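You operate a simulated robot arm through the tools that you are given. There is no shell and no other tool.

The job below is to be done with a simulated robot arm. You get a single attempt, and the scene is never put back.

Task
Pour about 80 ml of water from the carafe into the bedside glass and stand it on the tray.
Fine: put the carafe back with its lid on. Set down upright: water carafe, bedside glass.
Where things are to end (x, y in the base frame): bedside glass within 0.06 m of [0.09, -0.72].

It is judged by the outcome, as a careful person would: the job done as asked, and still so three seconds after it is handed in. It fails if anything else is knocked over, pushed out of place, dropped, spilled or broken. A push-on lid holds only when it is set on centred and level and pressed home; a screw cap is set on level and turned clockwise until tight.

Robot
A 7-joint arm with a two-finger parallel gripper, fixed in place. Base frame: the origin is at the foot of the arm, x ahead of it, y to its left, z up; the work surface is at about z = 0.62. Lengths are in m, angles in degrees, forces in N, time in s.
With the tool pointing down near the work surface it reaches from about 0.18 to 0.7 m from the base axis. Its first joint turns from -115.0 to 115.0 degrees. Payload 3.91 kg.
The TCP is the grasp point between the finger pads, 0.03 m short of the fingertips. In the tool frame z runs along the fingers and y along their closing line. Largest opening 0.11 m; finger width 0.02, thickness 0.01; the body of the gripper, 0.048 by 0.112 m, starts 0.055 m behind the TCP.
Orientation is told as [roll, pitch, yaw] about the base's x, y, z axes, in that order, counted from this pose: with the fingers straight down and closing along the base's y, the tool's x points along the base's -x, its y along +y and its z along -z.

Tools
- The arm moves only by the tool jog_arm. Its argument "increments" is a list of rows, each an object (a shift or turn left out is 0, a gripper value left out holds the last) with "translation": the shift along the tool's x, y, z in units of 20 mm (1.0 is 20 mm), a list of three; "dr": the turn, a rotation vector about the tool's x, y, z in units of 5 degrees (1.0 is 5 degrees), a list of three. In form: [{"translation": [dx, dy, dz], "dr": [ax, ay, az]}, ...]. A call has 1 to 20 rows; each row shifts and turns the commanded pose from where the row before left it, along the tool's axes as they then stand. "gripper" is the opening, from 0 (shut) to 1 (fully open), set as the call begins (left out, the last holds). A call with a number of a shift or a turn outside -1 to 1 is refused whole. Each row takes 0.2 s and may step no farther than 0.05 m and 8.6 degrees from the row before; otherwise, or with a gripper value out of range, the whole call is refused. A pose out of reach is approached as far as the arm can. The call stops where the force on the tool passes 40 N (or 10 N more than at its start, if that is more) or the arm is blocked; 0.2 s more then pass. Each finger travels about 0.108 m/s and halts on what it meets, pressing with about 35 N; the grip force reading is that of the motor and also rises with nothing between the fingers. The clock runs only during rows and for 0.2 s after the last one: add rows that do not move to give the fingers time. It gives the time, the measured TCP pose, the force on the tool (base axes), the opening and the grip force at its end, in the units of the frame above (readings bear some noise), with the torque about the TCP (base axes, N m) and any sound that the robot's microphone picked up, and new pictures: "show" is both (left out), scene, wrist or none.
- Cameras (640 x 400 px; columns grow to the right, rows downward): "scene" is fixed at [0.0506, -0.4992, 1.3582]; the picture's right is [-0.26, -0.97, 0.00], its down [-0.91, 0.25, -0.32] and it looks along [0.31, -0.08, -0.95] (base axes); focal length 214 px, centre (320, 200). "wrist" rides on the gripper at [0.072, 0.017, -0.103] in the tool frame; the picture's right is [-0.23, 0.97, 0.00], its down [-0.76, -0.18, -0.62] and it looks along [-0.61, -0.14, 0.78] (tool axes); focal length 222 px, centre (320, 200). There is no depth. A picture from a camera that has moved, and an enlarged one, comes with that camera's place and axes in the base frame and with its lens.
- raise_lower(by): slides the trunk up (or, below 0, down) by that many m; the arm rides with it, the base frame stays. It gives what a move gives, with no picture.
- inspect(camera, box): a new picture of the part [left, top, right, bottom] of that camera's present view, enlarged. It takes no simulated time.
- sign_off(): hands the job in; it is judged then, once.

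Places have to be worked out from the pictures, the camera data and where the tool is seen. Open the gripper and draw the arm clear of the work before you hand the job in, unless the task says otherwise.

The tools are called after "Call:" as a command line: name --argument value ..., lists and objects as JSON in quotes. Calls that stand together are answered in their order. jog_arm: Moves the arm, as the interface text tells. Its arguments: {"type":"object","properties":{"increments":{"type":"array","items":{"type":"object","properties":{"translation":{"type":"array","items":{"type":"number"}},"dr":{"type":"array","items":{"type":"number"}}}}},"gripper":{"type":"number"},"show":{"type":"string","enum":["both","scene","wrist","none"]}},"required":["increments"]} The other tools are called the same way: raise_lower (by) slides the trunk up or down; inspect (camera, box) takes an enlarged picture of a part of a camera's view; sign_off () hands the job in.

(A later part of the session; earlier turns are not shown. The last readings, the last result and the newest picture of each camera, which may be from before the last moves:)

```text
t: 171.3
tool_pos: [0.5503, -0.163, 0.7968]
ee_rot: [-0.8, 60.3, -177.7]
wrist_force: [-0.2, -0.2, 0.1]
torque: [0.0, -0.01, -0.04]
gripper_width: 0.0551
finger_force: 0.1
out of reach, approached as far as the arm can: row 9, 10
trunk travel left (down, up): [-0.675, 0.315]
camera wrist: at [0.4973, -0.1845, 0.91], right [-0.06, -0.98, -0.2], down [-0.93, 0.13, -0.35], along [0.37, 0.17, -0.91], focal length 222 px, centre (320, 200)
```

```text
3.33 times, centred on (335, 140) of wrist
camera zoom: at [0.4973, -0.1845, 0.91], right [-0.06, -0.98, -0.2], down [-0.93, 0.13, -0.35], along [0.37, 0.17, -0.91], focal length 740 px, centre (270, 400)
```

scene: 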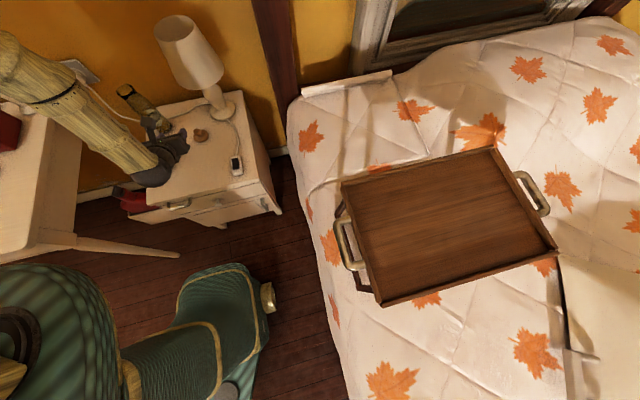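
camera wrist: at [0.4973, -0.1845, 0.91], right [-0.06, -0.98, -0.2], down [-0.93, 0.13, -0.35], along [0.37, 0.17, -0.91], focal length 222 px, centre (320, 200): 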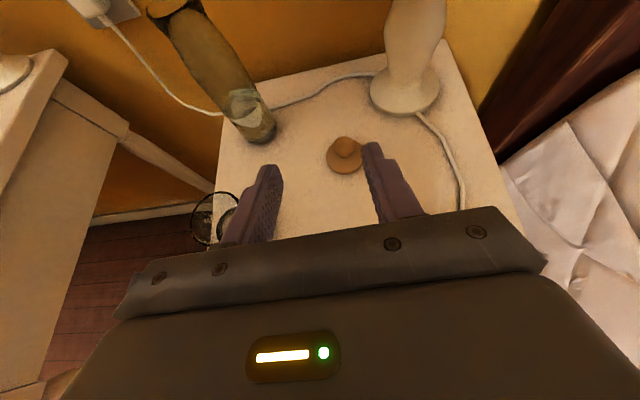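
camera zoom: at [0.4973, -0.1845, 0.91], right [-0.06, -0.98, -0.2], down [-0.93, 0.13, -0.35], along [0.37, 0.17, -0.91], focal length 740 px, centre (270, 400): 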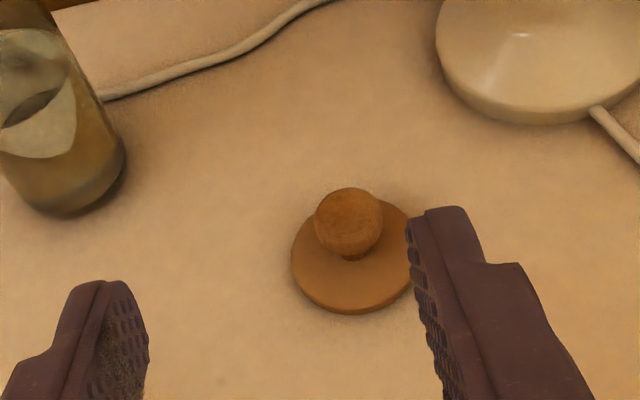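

The lid is at about (0.672, −0.175). Orientation has a ~3° heading error, which doesn't matter because I'll keep it fixed from pick to place. I'm moving to a pre-grasp 10 cm back along the tool axis.

Call:
jog_arm --increments '[{"translation": [-0.8375, 0.241, 0.78]}, {"translation": [-0.8375, 0.241, 0.78]}, {"translation": [-0.8375, 0.241, 0.78]}, {"translation": [-0.8375, 0.241, 0.78]}, {}]' --show "both"

Call:
inspect --camera "wrist" --box '[250, 70, 400, 210]'

```text
t: 172.5
tool_pos: [0.5716, -0.1802, 0.7057]
ee_rot: [-0.9, 60.3, -177.7]
wrist_force: [-0.5, 0.4, 0.6]
torque: [0.01, -0.01, 0.0]
gripper_width: 0.0551
finger_force: 0.1
trunk travel left (down, up): [-0.675, 0.315]
camera wrist: at [0.5187, -0.2011, 0.8188], right [-0.06, -0.98, -0.2], down [-0.93, 0.13, -0.35], along [0.37, 0.17, -0.91], focal length 222 px, centre (320, 200)
```

scene: 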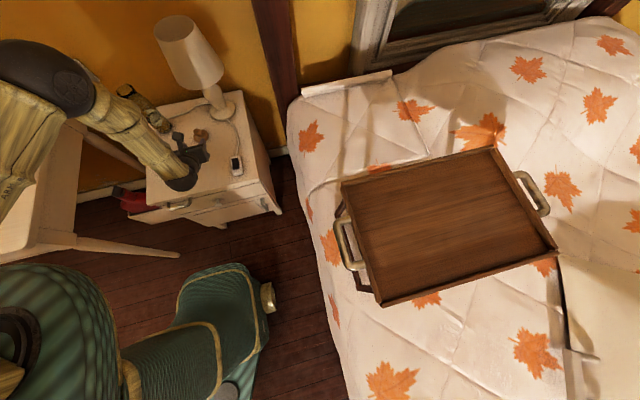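
wrist: 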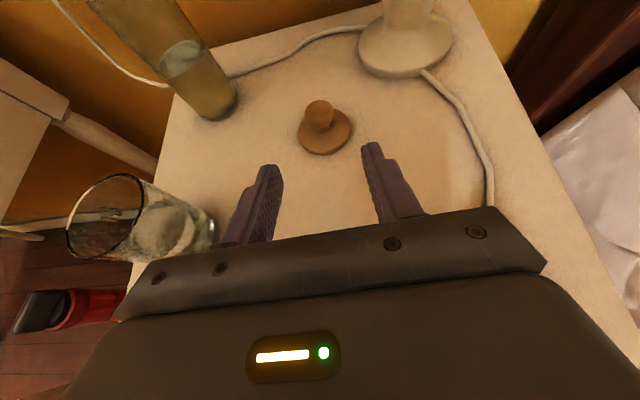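

```text
2.86 times, centred on (325, 140) of wrist
camera zoom: at [0.5187, -0.2011, 0.8188], right [-0.06, -0.98, -0.2], down [-0.93, 0.13, -0.35], along [0.37, 0.17, -0.91], focal length 635 px, centre (306, 371)
```

zoom: 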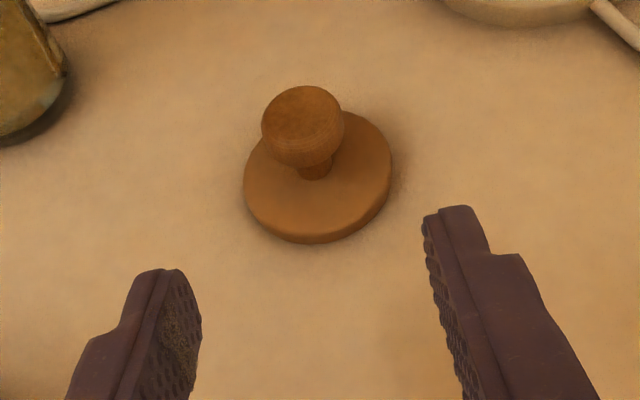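

The tool axis lines up with the knob within about 1.5 mm. I'm advancing to straddle it.

Call:
jog_arm --increments '[{"translation": [0.017, 0.008, 0.992]}, {"translation": [0.017, 0.008, 0.992]}, {"translation": [0.017, 0.008, 0.992]}, {"translation": [0.017, 0.008, 0.992]}, {"translation": [0.017, 0.008, 0.992]}, {}]' --show "wrist"

Call:
inspect --camera "wrist" --box '[250, 100, 410, 230]'

```text
t: 173.9
tool_pos: [0.6585, -0.1767, 0.6589]
ee_rot: [-1.0, 60.3, -177.8]
wrist_force: [-0.5, -1.4, -0.3]
torque: [-0.02, 0.02, 0.01]
gripper_width: 0.055
finger_force: 0.2
trunk travel left (down, up): [-0.675, 0.315]
camera wrist: at [0.6065, -0.1987, 0.7725], right [-0.06, -0.98, -0.2], down [-0.93, 0.13, -0.35], along [0.37, 0.17, -0.91], focal length 222 px, centre (320, 200)
```

wrist: 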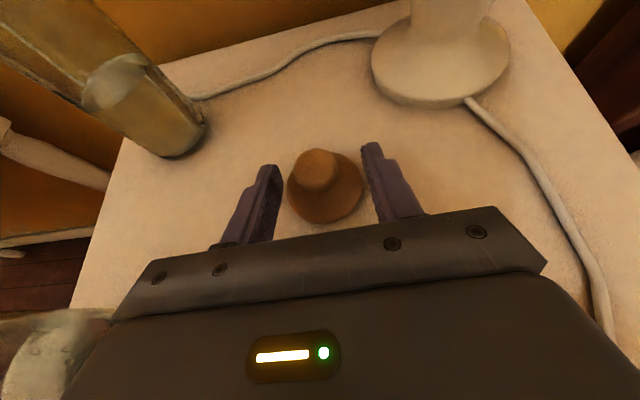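

```text
3.08 times, centred on (330, 165) of wrist
camera zoom: at [0.6065, -0.1987, 0.7725], right [-0.06, -0.98, -0.2], down [-0.93, 0.13, -0.35], along [0.37, 0.17, -0.91], focal length 684 px, centre (289, 308)
```

zoom: 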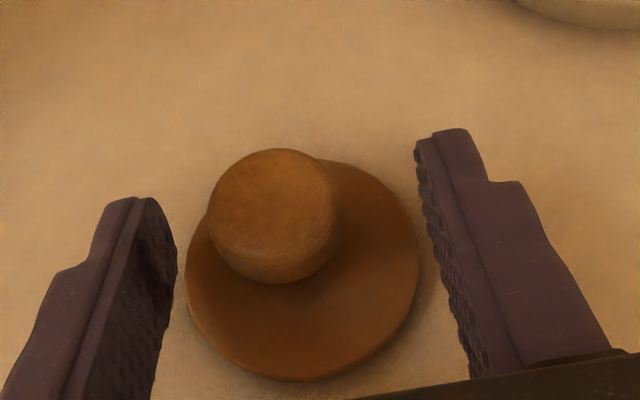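

Alignment matches the first grip. I'll close on the knob.

Call:
jog_arm --increments '[{}, {}, {}, {}]' --gripper 0 --show "wrist"

Call:
inspect --camera "wrist" --box '[250, 100, 410, 230]'

```text
t: 174.9
tool_pos: [0.6589, -0.1773, 0.66]
ee_rot: [-0.9, 60.2, -177.7]
wrist_force: [0.6, 0.3, -0.4]
torque: [0.0, 0.02, 0.01]
gripper_width: 0.0237
finger_force: 35.2
trunk travel left (down, up): [-0.675, 0.315]
camera wrist: at [0.6064, -0.1988, 0.7727], right [-0.06, -0.98, -0.2], down [-0.93, 0.13, -0.35], along [0.37, 0.17, -0.91], focal length 222 px, centre (320, 200)
```

wrist: 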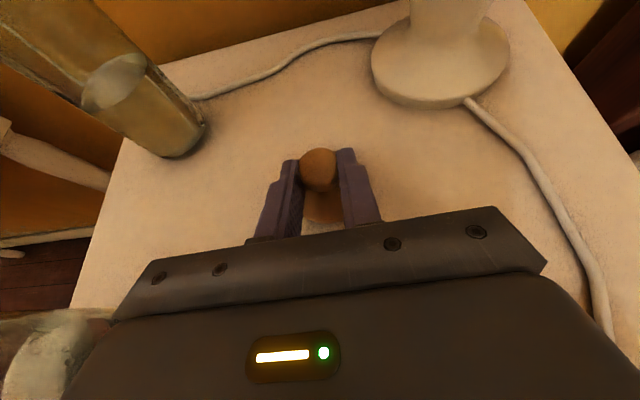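

```text
3.08 times, centred on (330, 165) of wrist
camera zoom: at [0.6064, -0.1988, 0.7727], right [-0.06, -0.98, -0.2], down [-0.93, 0.13, -0.35], along [0.37, 0.17, -0.91], focal length 684 px, centre (289, 308)
```

zoom: 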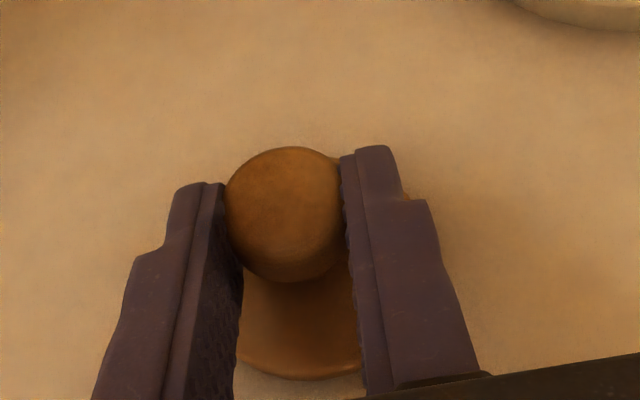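

The lid is gripped. I'll lift it straight up to z ≈ 0.92 and move sideways in front of the carafe, keeping this orientation.

Call:
jog_arm --increments '[{"translation": [0.434, -0.0035, -0.248]}, {"translation": [0.8686, -0.0069, -0.4955]}, {"translation": [0.8686, -0.0069, -0.4955]}, {"translation": [0.8686, -0.0069, -0.4955]}, {"translation": [0.8686, -0.0069, -0.4955]}, {"translation": [0.8686, -0.0069, -0.4955]}, {"translation": [0.8686, -0.0069, -0.4955]}, {"translation": [0.8686, -0.0069, -0.4955]}, {"translation": [0.8686, -0.0069, -0.4955]}, {"translation": [0.8686, -0.0069, -0.4955]}, {"translation": [0.8686, -0.0069, -0.4955]}, {"translation": [0.8686, -0.0069, -0.4955]}, {"translation": [0.8686, -0.0069, -0.4955]}, {"translation": [0.8686, -0.0069, -0.4955]}, {}]' --show "none"

Call:
jog_arm --increments '[{"translation": [0.02, -0.979, 0.048]}, {"translation": [0.02, -0.979, 0.048]}, {"translation": [0.02, -0.979, 0.048]}, {"translation": [0.02, -0.979, 0.048]}, {"translation": [0.02, -0.979, 0.048]}, {"translation": [0.02, -0.979, 0.048]}, {"translation": [0.02, -0.979, 0.048]}, {}, {}]' --show "both"

Call:
inspect --camera "wrist" --box '[250, 70, 410, 230]'

Call:
inspect --camera "scene" --box '[90, 50, 200, 180]'

```text
t: 178.1
tool_pos: [0.6592, -0.1765, 0.9318]
ee_rot: [-0.8, 60.1, -177.6]
wrist_force: [0.5, -0.6, -1.0]
torque: [-0.01, 0.0, -0.01]
gripper_width: 0.0248
finger_force: 35.1
trunk travel left (down, up): [-0.675, 0.315]
```

```text
t: 180.1
tool_pos: [0.6581, -0.0412, 0.93]
ee_rot: [-0.9, 60.2, -177.7]
wrist_force: [0.6, -0.4, 0.1]
torque: [-0.01, 0.0, -0.03]
gripper_width: 0.0248
finger_force: 35.0
trunk travel left (down, up): [-0.675, 0.315]
camera wrist: at [0.6056, -0.0622, 1.0436], right [-0.06, -0.98, -0.2], down [-0.93, 0.13, -0.35], along [0.37, 0.17, -0.91], focal length 222 px, centre (320, 200)
```

scene: 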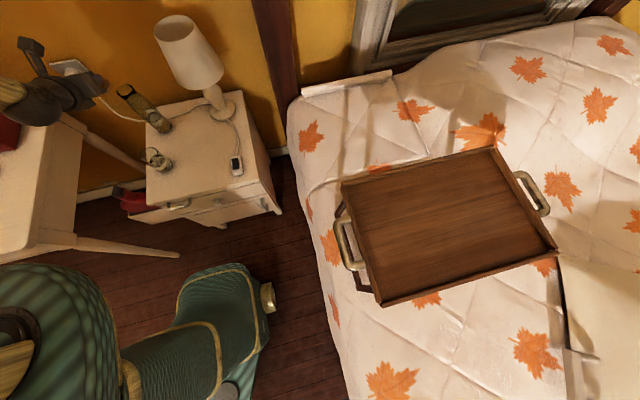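
wrist: 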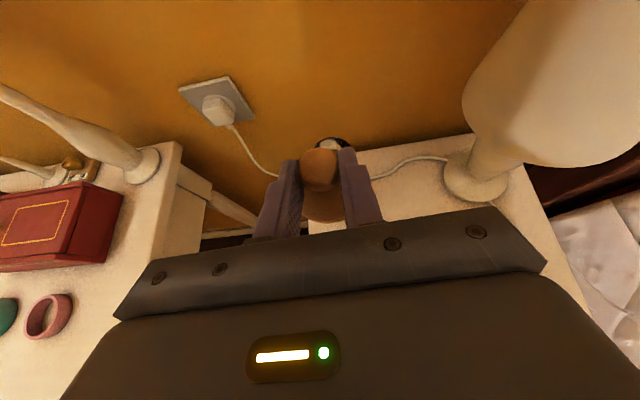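

```text
2.50 times, centred on (330, 150) of wrist
camera zoom: at [0.6056, -0.0622, 1.0436], right [-0.06, -0.98, -0.2], down [-0.93, 0.13, -0.35], along [0.37, 0.17, -0.91], focal length 555 px, centre (295, 325)
```

zoom: 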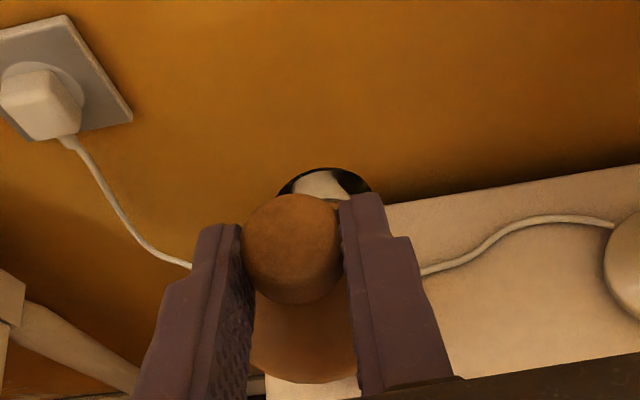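

```text
3.08 times, centred on (145, 115) of scene
camera zoom: at [0.0506, -0.4992, 1.3582], right [-0.26, -0.97, 0.0], down [-0.91, 0.25, -0.32], along [0.31, -0.08, -0.95], focal length 660 px, centre (858, 462)
```

zoom: 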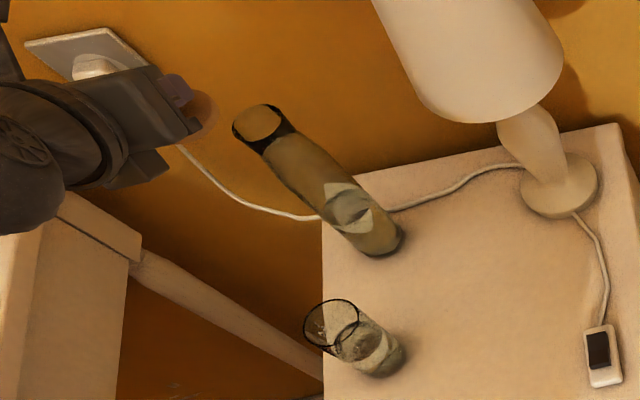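

The grip width changed slightly (23.7 → 24.8 mm), so the lid may have shifted in the fingers. I'll look closely at whether it's level.

Call:
inspect --camera "wrist" --box '[250, 100, 410, 230]'

Call:
inspect --camera "scene" --box '[80, 60, 140, 120]'

```text
3.08 times, centred on (330, 165) of wrist
camera zoom: at [0.6056, -0.0622, 1.0436], right [-0.06, -0.98, -0.2], down [-0.93, 0.13, -0.35], along [0.37, 0.17, -0.91], focal length 684 px, centre (289, 308)
```

zoom: 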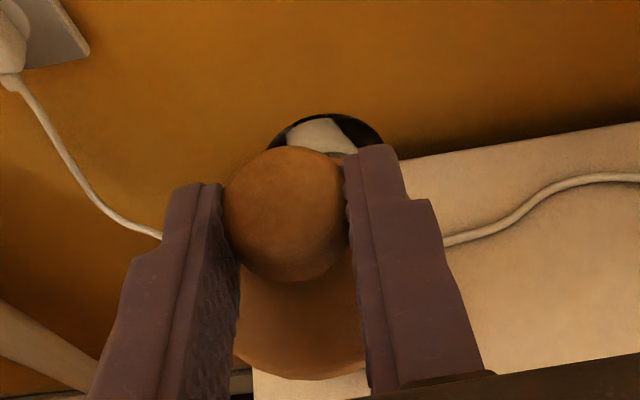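

```text
6.67 times, centred on (110, 90) of scene
camera zoom: at [0.0506, -0.4992, 1.3582], right [-0.26, -0.97, 0.0], down [-0.91, 0.25, -0.32], along [0.31, -0.08, -0.95], focal length 1430 px, centre (1720, 933)
```

zoom: 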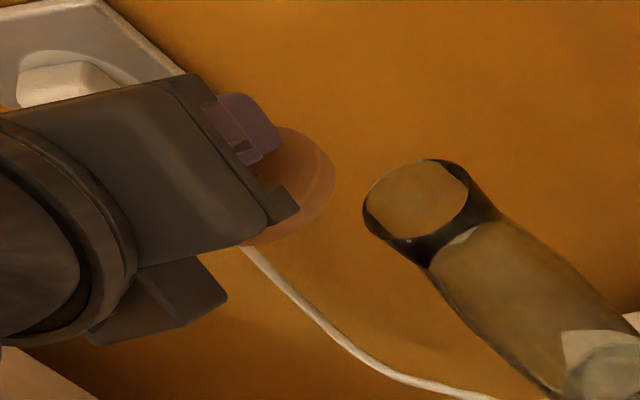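

The lid looks level and firmly held. Before placing it I'll check precisely where the carafe's mouth is now, using the same scene crop as before the regrip.

Call:
inspect --camera "scene" --box '[100, 70, 220, 200]'

Call:
inspect --camera "scene" --box '[110, 70, 180, 140]'

```text
3.08 times, centred on (160, 135) of scene
camera zoom: at [0.0506, -0.4992, 1.3582], right [-0.26, -0.97, 0.0], down [-0.91, 0.25, -0.32], along [0.31, -0.08, -0.95], focal length 660 px, centre (812, 400)
```

zoom: 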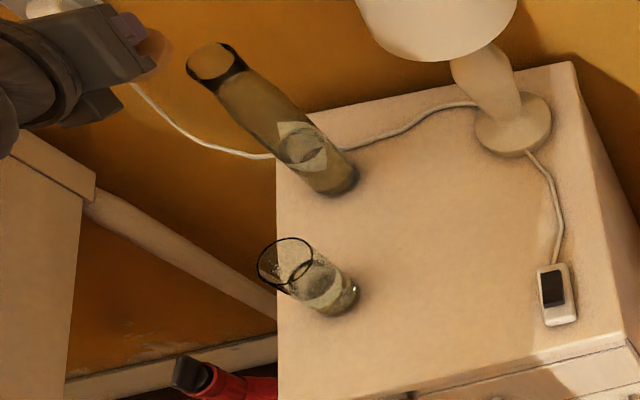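

```text
5.71 times, centred on (145, 105) of scene
camera zoom: at [0.0506, -0.4992, 1.3582], right [-0.26, -0.97, 0.0], down [-0.91, 0.25, -0.32], along [0.31, -0.08, -0.95], focal length 1226 px, centre (1320, 743)
```

zoom: 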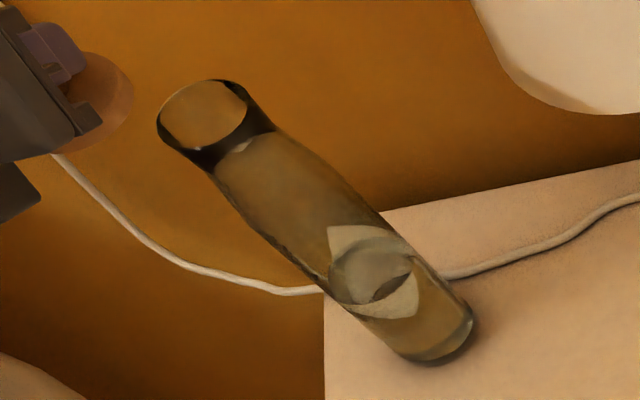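

The mouth is at the same pixel as before, so the carafe hasn't moved. I'll bring the lid to hover about 3 cm above the mouth, with a target TCP of about (0.736, −0.0376, 0.887).

Call:
jog_arm --increments '[{"translation": [0.007, 0.017, 0.889]}, {"translation": [0.007, 0.017, 0.889]}, {"translation": [0.007, 0.017, 0.889]}, {"translation": [0.007, 0.017, 0.889]}, {"translation": [0.007, 0.017, 0.889]}, {}, {}]' --show "both"

Call:
inspect --camera "scene" --box '[90, 60, 170, 140]'

Call:
inspect --camera "wrist" --box '[250, 100, 410, 230]'

```text
t: 181.7
tool_pos: [0.735, -0.0361, 0.8865]
ee_rot: [-1.0, 60.2, -177.7]
wrist_force: [-0.3, 0.3, -0.2]
torque: [-0.01, 0.05, -0.02]
gripper_width: 0.025
finger_force: 34.8
trunk travel left (down, up): [-0.675, 0.315]
camera wrist: at [0.6829, -0.0576, 0.9994], right [-0.06, -0.98, -0.2], down [-0.93, 0.13, -0.35], along [0.37, 0.17, -0.91], focal length 222 px, centre (320, 200)
```

scene: 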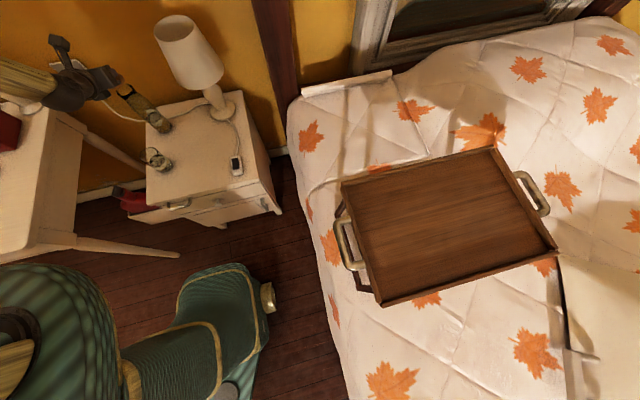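
wrist: 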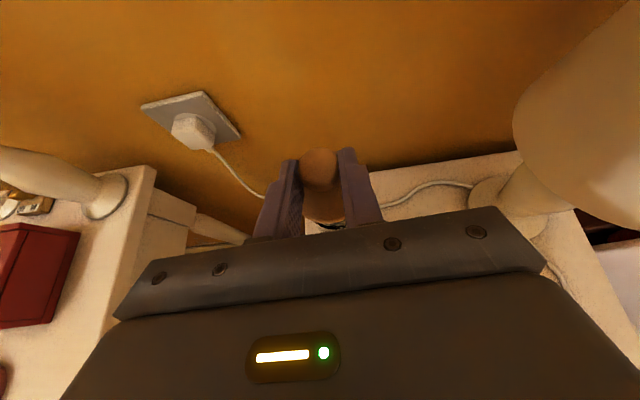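

```text
5.00 times, centred on (130, 100) of scene
camera zoom: at [0.0506, -0.4992, 1.3582], right [-0.26, -0.97, 0.0], down [-0.91, 0.25, -0.32], along [0.31, -0.08, -0.95], focal length 1072 px, centre (1270, 700)
```

zoom: 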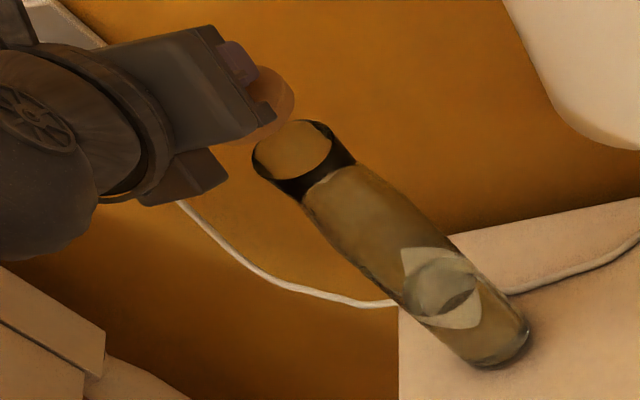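

```text
3.08 times, centred on (330, 165) of wrist
camera zoom: at [0.6829, -0.0576, 0.9994], right [-0.06, -0.98, -0.2], down [-0.93, 0.13, -0.35], along [0.37, 0.17, -0.91], focal length 684 px, centre (289, 308)
```

zoom: 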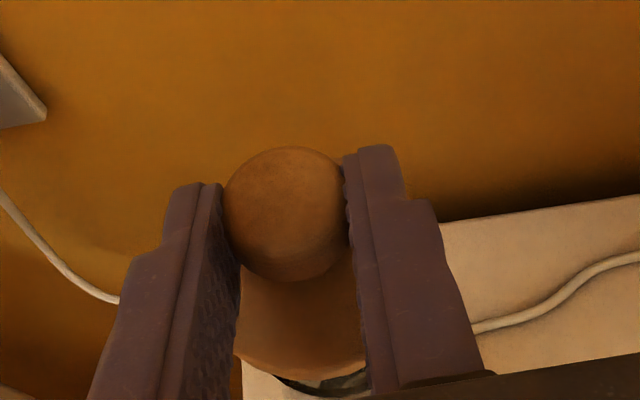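

I'll check the lid against the mouth more carefully in the scene view before lowering.

Call:
inspect --camera "scene" --box '[105, 65, 145, 105]'

Call:
inspect --camera "wrist" --box '[290, 170, 370, 240]'

```text
10.00 times, centred on (125, 85) of scene
camera zoom: at [0.0506, -0.4992, 1.3582], right [-0.26, -0.97, 0.0], down [-0.91, 0.25, -0.32], along [0.31, -0.08, -0.95], focal length 2145 px, centre (2270, 1350)
```

zoom: 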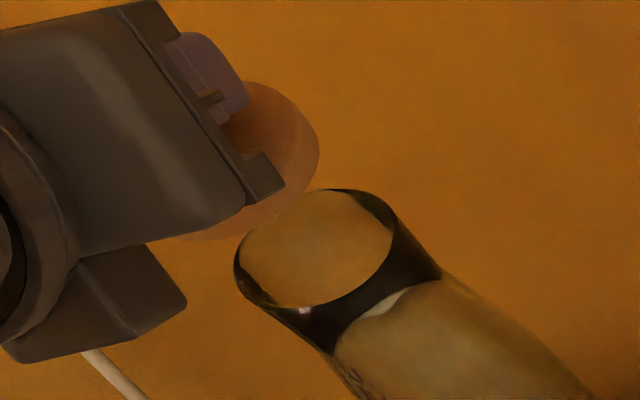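

```text
5.71 times, centred on (330, 205) of wrist
camera zoom: at [0.6829, -0.0576, 0.9994], right [-0.06, -0.98, -0.2], down [-0.93, 0.13, -0.35], along [0.37, 0.17, -0.91], focal length 1269 px, centre (263, 171)
```

zoom: 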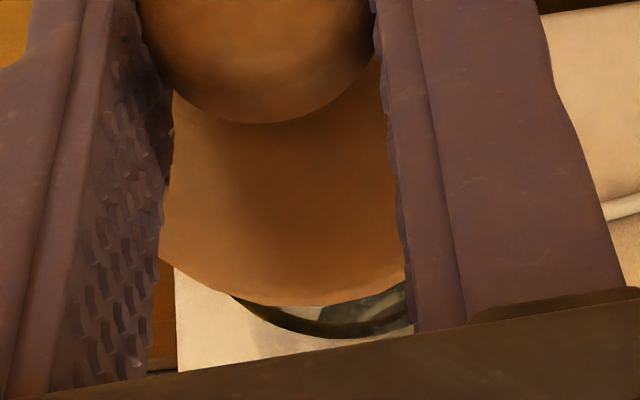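

Both views put the lid centred over the mouth within about 1–2 mm and level. I'll apply a 1 mm correction in y and start lowering straight down, watching force.

Call:
jog_arm --increments '[{"translation": [0, 0.045, 0]}, {"translation": [-0.4343, 0.0035, 0.2478]}, {"translation": [-0.3474, 0.0028, 0.1982]}, {}]' --show "wrist"

Call:
inspect --camera "scene" --box '[105, 65, 145, 105]'

Call:
inspect --camera "wrist" --box '[290, 170, 370, 240]'

```text
t: 182.7
tool_pos: [0.7364, -0.0375, 0.8682]
ee_rot: [-0.8, 60.3, -177.7]
wrist_force: [-0.7, -0.2, -0.1]
torque: [0.0, -0.01, 0.01]
gripper_width: 0.0248
finger_force: 35.0
trunk travel left (down, up): [-0.675, 0.315]
camera wrist: at [0.6838, -0.059, 0.9811], right [-0.06, -0.98, -0.2], down [-0.93, 0.13, -0.35], along [0.37, 0.17, -0.91], focal length 222 px, centre (320, 200)
```

wrist: 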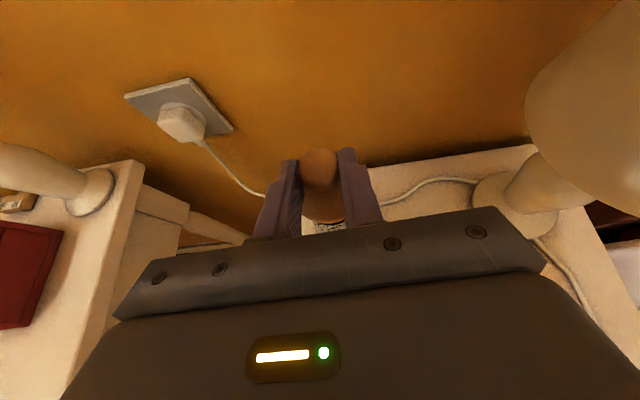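

```text
10.00 times, centred on (125, 85) of scene
camera zoom: at [0.0506, -0.4992, 1.3582], right [-0.26, -0.97, 0.0], down [-0.91, 0.25, -0.32], along [0.31, -0.08, -0.95], focal length 2145 px, centre (2270, 1350)
```

zoom: 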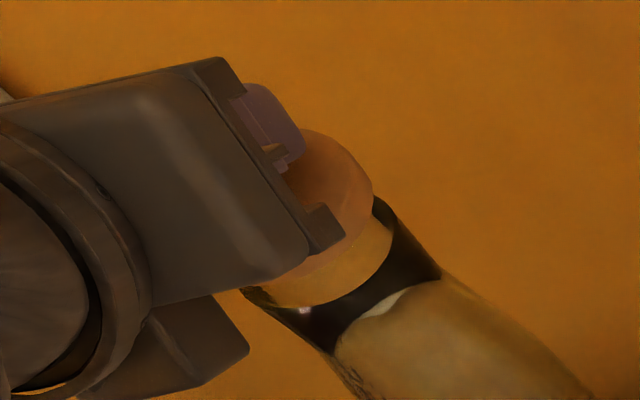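

```text
5.71 times, centred on (330, 205) of wrist
camera zoom: at [0.6838, -0.059, 0.9811], right [-0.06, -0.98, -0.2], down [-0.93, 0.13, -0.35], along [0.37, 0.17, -0.91], focal length 1269 px, centre (263, 171)
```

zoom: 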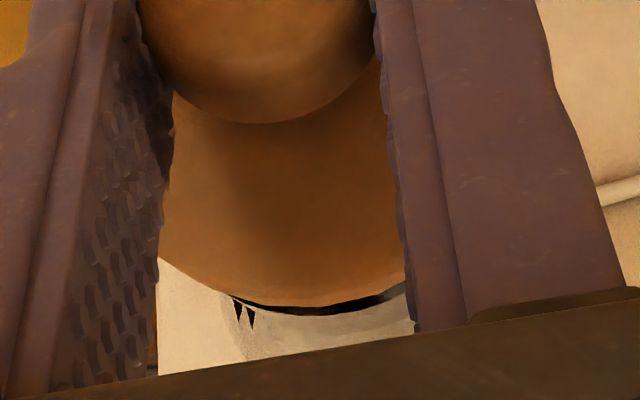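

The lid is now about 1 cm above the rim and well centred in the wrist view. I'll continue down in small steps until it seats.

Call:
jog_arm --increments '[{"translation": [-0.1737, 0.0014, 0.0991]}, {"translation": [-0.1303, 0.001, 0.0743]}]' --show "none"

Call:
jog_arm --increments '[{"translation": [-0.0869, 0.0007, 0.0496]}]' --show "none"

Call:
jog_arm --increments '[{"translation": [-0.0651, 0.0005, 0.0372]}]' --show "wrist"

Call:
inspect --camera "wrist" --box '[290, 170, 370, 240]'

```text
t: 183.3
tool_pos: [0.7367, -0.0372, 0.8598]
ee_rot: [-0.7, 60.2, -177.6]
wrist_force: [0.6, 0.7, 0.5]
torque: [-0.03, -0.01, -0.01]
gripper_width: 0.0247
finger_force: 34.8
trunk travel left (down, up): [-0.675, 0.315]
```

```text
t: 183.7
tool_pos: [0.7365, -0.0384, 0.8587]
ee_rot: [-0.9, 60.2, -177.7]
wrist_force: [-0.1, 0.9, 0.0]
torque: [0.02, 0.01, 0.01]
gripper_width: 0.0248
finger_force: 34.1
trunk travel left (down, up): [-0.675, 0.315]
```

```text
t: 184.1
tool_pos: [0.7366, -0.0386, 0.8582]
ee_rot: [-0.9, 60.3, -177.7]
wrist_force: [-0.7, -0.5, 0.1]
torque: [-0.01, 0.04, 0.05]
gripper_width: 0.0247
finger_force: 35.0
trunk travel left (down, up): [-0.675, 0.315]
camera wrist: at [0.6843, -0.0592, 0.9713], right [-0.06, -0.98, -0.2], down [-0.93, 0.13, -0.35], along [0.37, 0.17, -0.91], focal length 222 px, centre (320, 200)
```

wrist: 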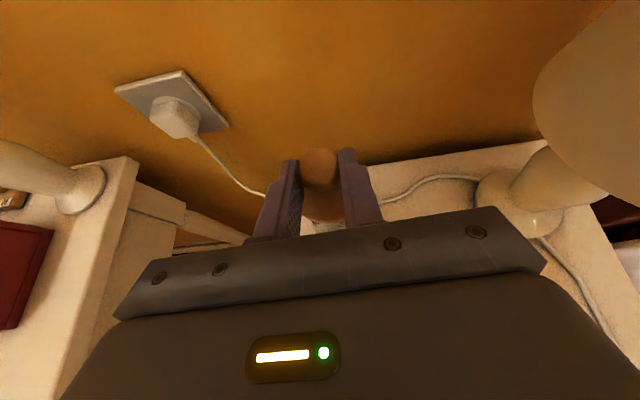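

```text
5.71 times, centred on (330, 205) of wrist
camera zoom: at [0.6843, -0.0592, 0.9713], right [-0.06, -0.98, -0.2], down [-0.93, 0.13, -0.35], along [0.37, 0.17, -0.91], focal length 1269 px, centre (263, 171)
```

zoom: 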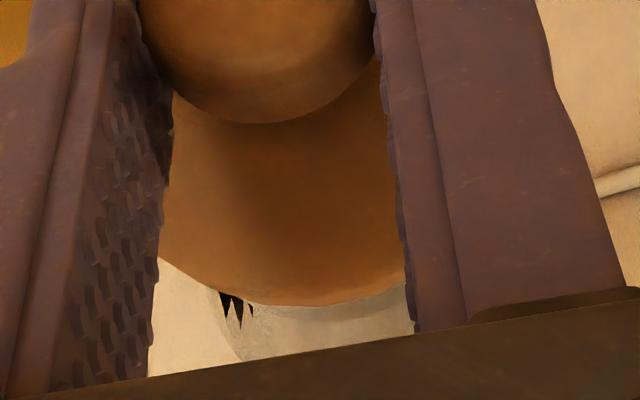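

No contact yet. I'll keep stepping down.

Call:
jog_arm --increments '[{"translation": [-0.0651, 0.0005, 0.0372]}]' --show "none"

Call:
jog_arm --increments '[{"translation": [-0.0651, 0.0005, 0.0372]}]' --show "none"

Call:
jog_arm --increments '[{"translation": [-0.0651, 0.0005, 0.0372]}]' --show "none"

```text
t: 184.5
tool_pos: [0.7367, -0.0382, 0.856]
ee_rot: [-0.9, 60.3, -177.7]
wrist_force: [0.1, -0.4, 0.4]
torque: [0.01, 0.01, -0.01]
gripper_width: 0.025
finger_force: 35.4
trunk travel left (down, up): [-0.675, 0.315]
```

```text
t: 184.9
tool_pos: [0.7362, -0.0385, 0.8554]
ee_rot: [-0.9, 60.2, -177.7]
wrist_force: [0.5, -0.6, -0.2]
torque: [-0.01, 0.0, -0.03]
gripper_width: 0.0249
finger_force: 35.0
trunk travel left (down, up): [-0.675, 0.315]
```

```text
t: 185.3
tool_pos: [0.7375, -0.0382, 0.854]
ee_rot: [-1.0, 60.4, -177.7]
wrist_force: [-0.7, -0.9, 2.4]
torque: [0.04, 0.0, 0.0]
gripper_width: 0.0248
finger_force: 35.2
trunk travel left (down, up): [-0.675, 0.315]
```

Contact is beginning at z 0.854. I'll press it home in small steps, listening for the snap.

Call:
jog_arm --increments '[{"translation": [-0.0651, 0.0005, 0.0372]}]' --show "none"

Call:
jog_arm --increments '[{"translation": [-0.0651, 0.0005, 0.0372]}]' --show "none"

Call:
jog_arm --increments '[{"translation": [-0.0651, 0.0005, 0.0372]}]' --show "wrist"

Call:
inspect --camera "wrist" --box '[250, 100, 410, 240]'

Call:
inspect --camera "scene" --box '[105, 65, 165, 125]'

```text
t: 185.7
tool_pos: [0.7375, -0.0376, 0.854]
ee_rot: [-0.8, 60.5, -177.6]
wrist_force: [-1.6, -0.8, 10.5]
torque: [-0.01, 0.01, -0.01]
gripper_width: 0.0249
finger_force: 34.6
trunk travel left (down, up): [-0.675, 0.315]
```

```text
t: 186.1
tool_pos: [0.7358, -0.0391, 0.8543]
ee_rot: [-0.7, 60.7, -177.6]
wrist_force: [-0.8, -2.3, 19.4]
torque: [-0.03, -0.14, -0.03]
gripper_width: 0.0248
finger_force: 35.2
trunk travel left (down, up): [-0.675, 0.315]
```

```text
t: 186.5
tool_pos: [0.7369, -0.0383, 0.8541]
ee_rot: [-0.8, 60.9, -177.6]
wrist_force: [1.2, -2.4, 29.1]
torque: [-0.01, -0.37, -0.04]
gripper_width: 0.0251
finger_force: 34.8
trunk travel left (down, up): [-0.675, 0.315]
camera wrist: at [0.6826, -0.0597, 0.9668], right [-0.06, -0.98, -0.21], down [-0.92, 0.13, -0.36], along [0.38, 0.17, -0.91], focal length 222 px, centre (320, 200)
```

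wrist: 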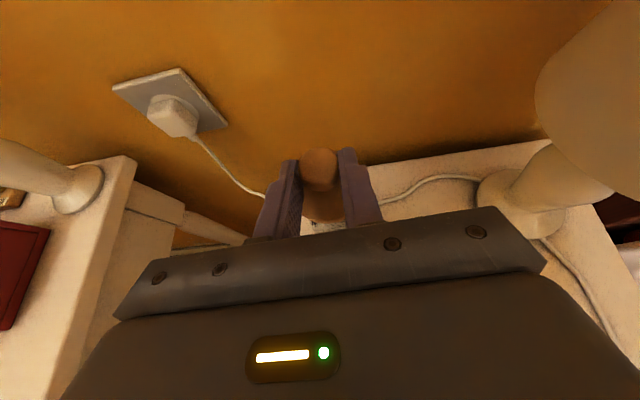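

```text
2.86 times, centred on (330, 170) of wrist
camera zoom: at [0.6826, -0.0597, 0.9668], right [-0.06, -0.98, -0.21], down [-0.92, 0.13, -0.36], along [0.38, 0.17, -0.91], focal length 635 px, centre (291, 286)
```

zoom: 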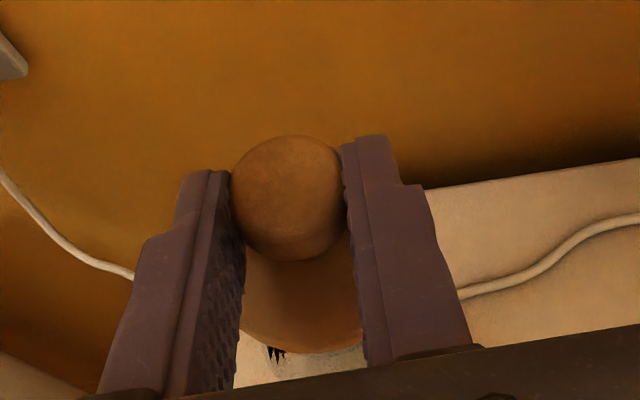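

```text
6.67 times, centred on (135, 95) of scene
camera zoom: at [0.0506, -0.4992, 1.3582], right [-0.26, -0.97, 0.0], down [-0.91, 0.25, -0.32], along [0.31, -0.08, -0.95], focal length 1430 px, centre (1553, 900)
```

zoom: 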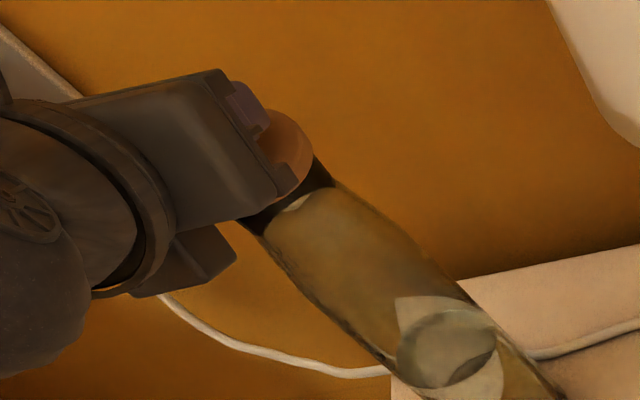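

At 29 N there's no snap yet, and the lid appears to be sitting on the rim. I'll press a little more firmly in fine steps.

Call:
jog_arm --increments '[{"translation": [-0.0434, 0.0003, 0.0248]}]' --show "none"

Call:
jog_arm --increments '[{"translation": [-0.0434, 0.0003, 0.0248]}]' --show "none"

```text
t: 186.9
tool_pos: [0.7367, -0.0383, 0.8529]
ee_rot: [-0.9, 61.0, -177.7]
wrist_force: [1.6, -3.2, 33.4]
torque: [-0.04, -0.54, -0.11]
gripper_width: 0.0251
finger_force: 35.1
trunk travel left (down, up): [-0.675, 0.315]
```

```text
t: 187.3
tool_pos: [0.736, -0.0378, 0.8537]
ee_rot: [-0.9, 61.0, -177.7]
wrist_force: [-0.1, -3.0, 38.9]
torque: [-0.02, -0.5, -0.11]
gripper_width: 0.0249
finger_force: 34.8
trunk travel left (down, up): [-0.675, 0.315]
```

No snap at 39 N, though the force centre is right over the lid centre, so it's sitting flat at home height. I'll relieve the load, release, and look at the lid unobstructed.

Call:
jog_arm --increments '[{"translation": [0.0869, -0.0007, -0.0496]}, {"translation": [0.0869, -0.0007, -0.0496]}, {}]' --show "none"

Call:
jog_arm --increments '[{"translation": [0.0651, -0.0005, -0.0372]}, {}]' --show "none"

```text
t: 188.1
tool_pos: [0.7366, -0.0371, 0.8545]
ee_rot: [-1.0, 60.6, -177.7]
wrist_force: [2.7, -2.0, 25.7]
torque: [0.06, -0.73, -0.09]
gripper_width: 0.0247
finger_force: 34.7
trunk travel left (down, up): [-0.675, 0.315]
```

```text
t: 188.7
tool_pos: [0.7353, -0.0373, 0.8532]
ee_rot: [-1.0, 60.4, -177.7]
wrist_force: [2.8, -1.6, 19.3]
torque: [0.07, -0.62, -0.02]
gripper_width: 0.0244
finger_force: 35.4
trunk travel left (down, up): [-0.675, 0.315]
```

Call:
jog_arm --increments '[{"translation": [0.0651, -0.0005, -0.0372]}, {}]' --show "none"

Call:
jog_arm --increments '[{"translation": [0.0434, -0.0003, -0.0248]}, {}]' --show "none"

```text
t: 189.3
tool_pos: [0.7354, -0.0385, 0.8526]
ee_rot: [-0.9, 60.2, -177.7]
wrist_force: [2.2, 0.3, 13.0]
torque: [0.05, -0.38, -0.04]
gripper_width: 0.0248
finger_force: 34.2
trunk travel left (down, up): [-0.675, 0.315]
```

```text
t: 189.9
tool_pos: [0.7356, -0.0386, 0.853]
ee_rot: [-0.9, 60.1, -177.6]
wrist_force: [0.9, -0.2, 5.0]
torque: [0.0, -0.21, -0.02]
gripper_width: 0.0249
finger_force: 35.0
trunk travel left (down, up): [-0.675, 0.315]
```

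Only 5 N remains, so I'll open the fingers and back off along the tool axis to inspect.

Call:
jog_arm --increments '[{}, {}, {}]' --gripper 0.5 --show "none"

Call:
jog_arm --increments '[{"translation": [0, 0, -0.5]}, {"translation": [0, 0, -1]}, {"translation": [0, 0, -1]}, {"translation": [0, 0, -1]}, {"translation": [0, 0, -1]}, {"translation": [0, 0, -0.5]}, {}]' --show "both"

Call:
inspect --camera "wrist" --box '[270, 80, 390, 220]'

Call:
inspect --camera "scene" --box '[105, 65, 165, 125]'

```text
t: 190.7
tool_pos: [0.7368, -0.0385, 0.8541]
ee_rot: [-0.9, 60.2, -177.7]
wrist_force: [-0.1, 0.7, -0.3]
torque: [-0.03, 0.02, 0.0]
gripper_width: 0.0549
finger_force: 0.2
trunk travel left (down, up): [-0.675, 0.315]
heard: snap
```

```text
t: 192.3
tool_pos: [0.649, -0.044, 0.9044]
ee_rot: [-0.8, 60.2, -177.7]
wrist_force: [-0.6, 0.2, 0.6]
torque: [0.0, 0.0, 0.04]
gripper_width: 0.055
finger_force: 0.1
trunk travel left (down, up): [-0.675, 0.315]
camera wrist: at [0.5971, -0.0658, 1.0179], right [-0.06, -0.98, -0.2], down [-0.93, 0.13, -0.35], along [0.37, 0.17, -0.91], focal length 222 px, centre (320, 200)
```

scene: 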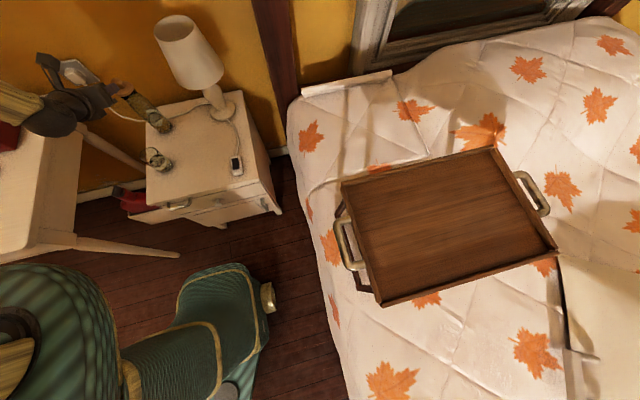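
wrist: 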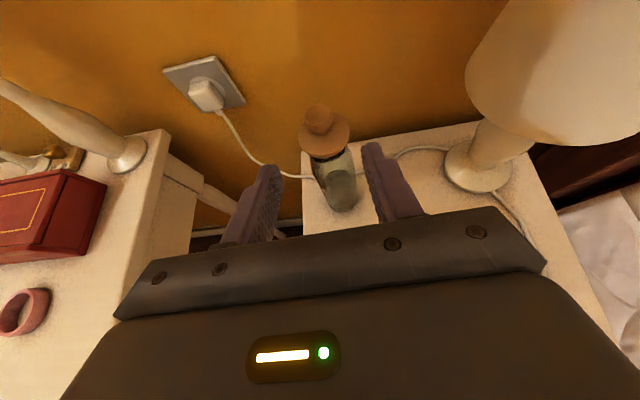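

```text
2.86 times, centred on (330, 150) of wrist
camera zoom: at [0.5971, -0.0658, 1.0179], right [-0.06, -0.98, -0.2], down [-0.93, 0.13, -0.35], along [0.37, 0.17, -0.91], focal length 635 px, centre (291, 343)
```

zoom: 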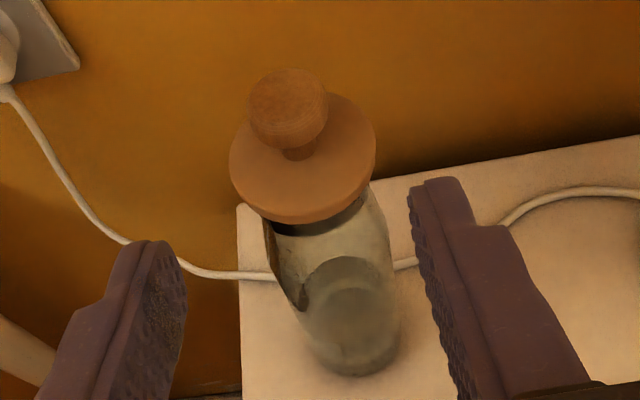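

```text
6.67 times, centred on (135, 95) of scene
camera zoom: at [0.0506, -0.4992, 1.3582], right [-0.26, -0.97, 0.0], down [-0.91, 0.25, -0.32], along [0.31, -0.08, -0.95], focal length 1430 px, centre (1553, 900)
```

zoom: 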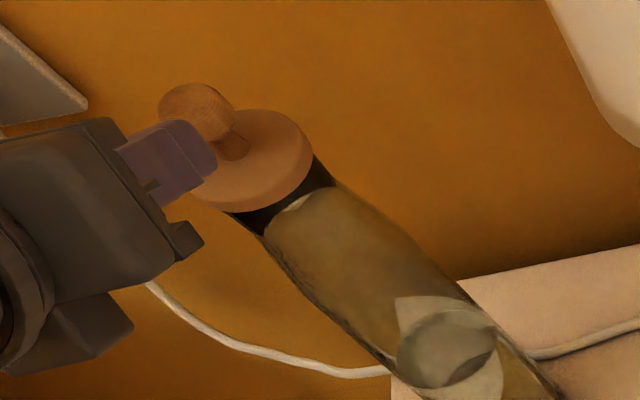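

A snap sounded as the fingers released, and the lid looks seated flat and centred. I'll compare it with the very first picture using the same crop.

Call:
inspect --camera "scene" --box '[100, 65, 200, 185]'

Call:
inspect --camera "wrist" --box '[290, 90, 370, 160]'

```text
3.33 times, centred on (150, 125) of scene
camera zoom: at [0.0506, -0.4992, 1.3582], right [-0.26, -0.97, 0.0], down [-0.91, 0.25, -0.32], along [0.31, -0.08, -0.95], focal length 715 px, centre (887, 450)
```

zoom: 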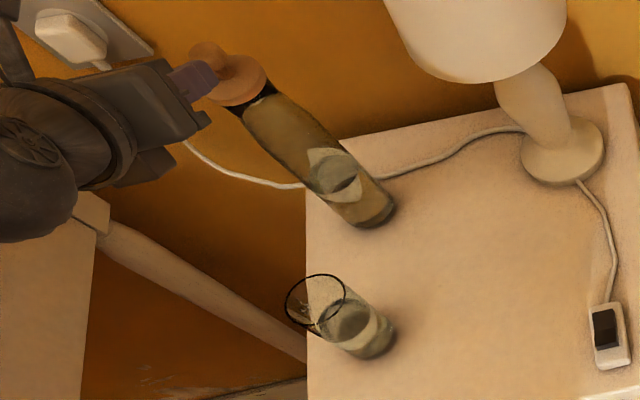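

```text
5.71 times, centred on (330, 125) of wrist
camera zoom: at [0.5971, -0.0658, 1.0179], right [-0.06, -0.98, -0.2], down [-0.93, 0.13, -0.35], along [0.37, 0.17, -0.91], focal length 1269 px, centre (263, 629)
```

zoom: 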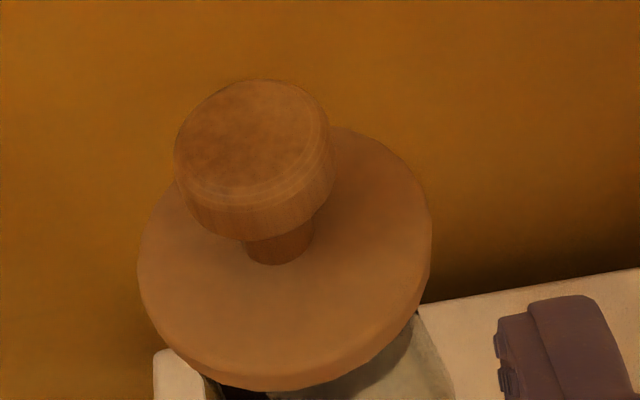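

The lid sits exactly where it was at the start, flat and centred. As insurance that it's fully home, I'll close the empty fingers and press gently straight down on top of the knob.

Call:
jog_arm --increments '[{}, {"translation": [0.509, -0.018, 0.879]}, {"translation": [0.509, -0.018, 0.879]}, {"translation": [0.509, -0.018, 0.879]}, {"translation": [0.509, -0.018, 0.879]}, {}]' --gripper 0 --show "both"

Call:
inspect --camera "wrist" --box '[250, 100, 410, 240]'

Call:
inspect --camera "scene" --box '[95, 55, 165, 125]'

```text
t: 193.7
tool_pos: [0.7313, -0.037, 0.9039]
ee_rot: [-0.8, 60.2, -177.8]
wrist_force: [0.8, 0.3, -0.4]
torque: [0.01, -0.01, -0.01]
gripper_width: 0.0
finger_force: 35.0
trunk travel left (down, up): [-0.675, 0.315]
camera wrist: at [0.6795, -0.0578, 1.0181], right [-0.06, -0.98, -0.2], down [-0.93, 0.13, -0.35], along [0.37, 0.17, -0.91], focal length 222 px, centre (320, 200)
```

scene: 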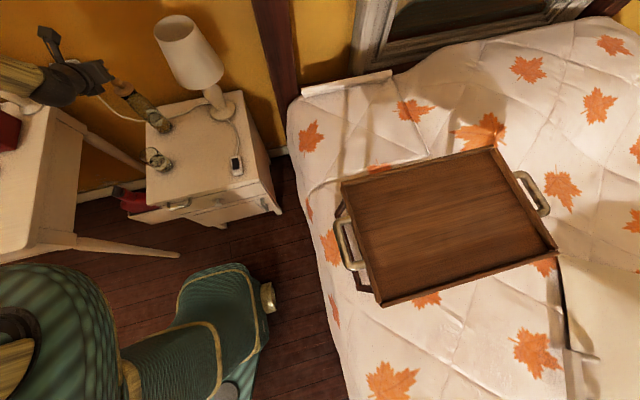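
wrist: 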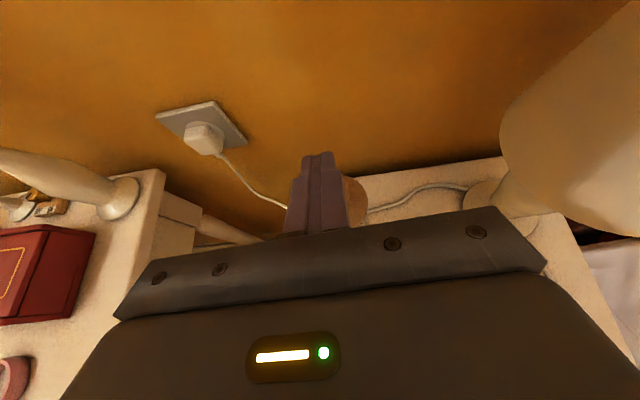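

```text
2.86 times, centred on (330, 170) of wrist
camera zoom: at [0.6795, -0.0578, 1.0181], right [-0.06, -0.98, -0.2], down [-0.93, 0.13, -0.35], along [0.37, 0.17, -0.91], focal length 635 px, centre (291, 286)
```

zoom: 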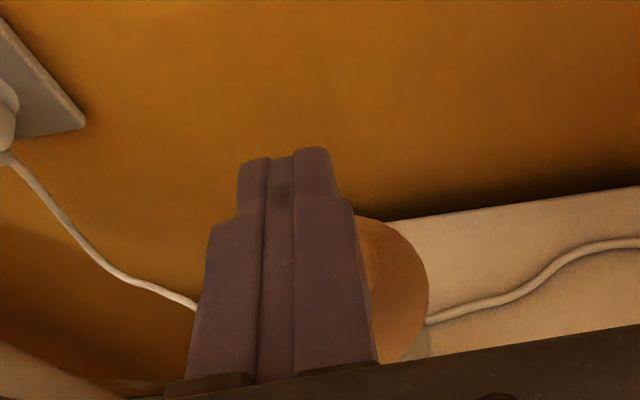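

```text
5.71 times, centred on (130, 90) of scene
camera zoom: at [0.0506, -0.4992, 1.3582], right [-0.26, -0.97, 0.0], down [-0.91, 0.25, -0.32], along [0.31, -0.08, -0.95], focal length 1226 px, centre (1406, 829)
```

zoom: 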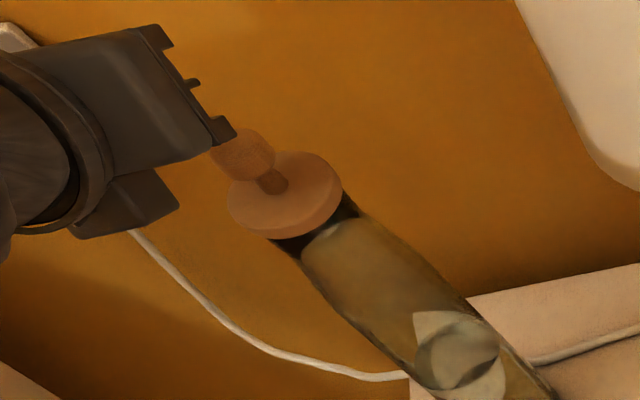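

The closed fingertips are centred above the knob. I'm descending until contact and pressing gently.

Call:
jog_arm --increments '[{"translation": [-0.4343, 0.0035, 0.2478]}, {"translation": [-0.3474, 0.0028, 0.1982]}, {}]' --show "none"

Call:
jog_arm --increments '[{"translation": [-0.0869, 0.0007, 0.0496]}]' --show "none"

Call:
jog_arm --increments '[{"translation": [-0.0869, 0.0007, 0.0496]}]' --show "none"

Call:
jog_arm --increments '[{"translation": [-0.0869, 0.0007, 0.0496]}]' --show "none"

```text
t: 194.5
tool_pos: [0.733, -0.0373, 0.8865]
ee_rot: [-0.9, 60.3, -177.6]
wrist_force: [0.5, 0.5, -0.8]
torque: [0.03, 0.0, -0.01]
gripper_width: 0.0
finger_force: 34.9
trunk travel left (down, up): [-0.675, 0.315]
```

```text
t: 194.9
tool_pos: [0.7312, -0.0359, 0.8851]
ee_rot: [-0.9, 60.2, -177.6]
wrist_force: [-0.3, -0.8, 0.3]
torque: [-0.03, -0.01, 0.04]
gripper_width: 0.0001
finger_force: 34.9
trunk travel left (down, up): [-0.675, 0.315]
```

```text
t: 195.3
tool_pos: [0.7315, -0.0363, 0.8822]
ee_rot: [-0.9, 60.2, -177.7]
wrist_force: [0.4, -0.1, -0.3]
torque: [-0.01, -0.01, -0.01]
gripper_width: 0.0
finger_force: 35.4
trunk travel left (down, up): [-0.675, 0.315]
```

```text
t: 195.7
tool_pos: [0.7316, -0.0381, 0.8803]
ee_rot: [-1.0, 60.2, -177.7]
wrist_force: [-0.5, -0.4, 0.0]
torque: [0.02, 0.0, 0.01]
gripper_width: 0.0
finger_force: 35.3
trunk travel left (down, up): [-0.675, 0.315]
```

Call:
jog_arm --increments '[{"translation": [-0.0651, 0.0005, 0.0372]}]' --show "none"

Call:
jog_arm --increments '[{"translation": [-0.0651, 0.0005, 0.0372]}]' --show "none"

Call:
jog_arm --increments '[{"translation": [-0.0651, 0.0005, 0.0372]}]' --show "none"

```text
t: 196.1
tool_pos: [0.7315, -0.0386, 0.8781]
ee_rot: [-0.9, 60.1, -177.7]
wrist_force: [0.5, -1.0, 0.3]
torque: [0.0, 0.03, 0.0]
gripper_width: 0.0
finger_force: 35.1
trunk travel left (down, up): [-0.675, 0.315]
```

```text
t: 196.5
tool_pos: [0.7319, -0.0366, 0.8761]
ee_rot: [-0.9, 60.3, -177.6]
wrist_force: [-0.2, -0.7, -0.1]
torque: [0.0, 0.02, 0.02]
gripper_width: 0.0
finger_force: 35.0
trunk travel left (down, up): [-0.675, 0.315]
```

```text
t: 196.9
tool_pos: [0.7311, -0.0357, 0.8752]
ee_rot: [-0.9, 60.3, -177.7]
wrist_force: [0.0, 0.0, -0.7]
torque: [0.01, 0.0, 0.01]
gripper_width: 0.0001
finger_force: 34.7
trunk travel left (down, up): [-0.675, 0.315]
```

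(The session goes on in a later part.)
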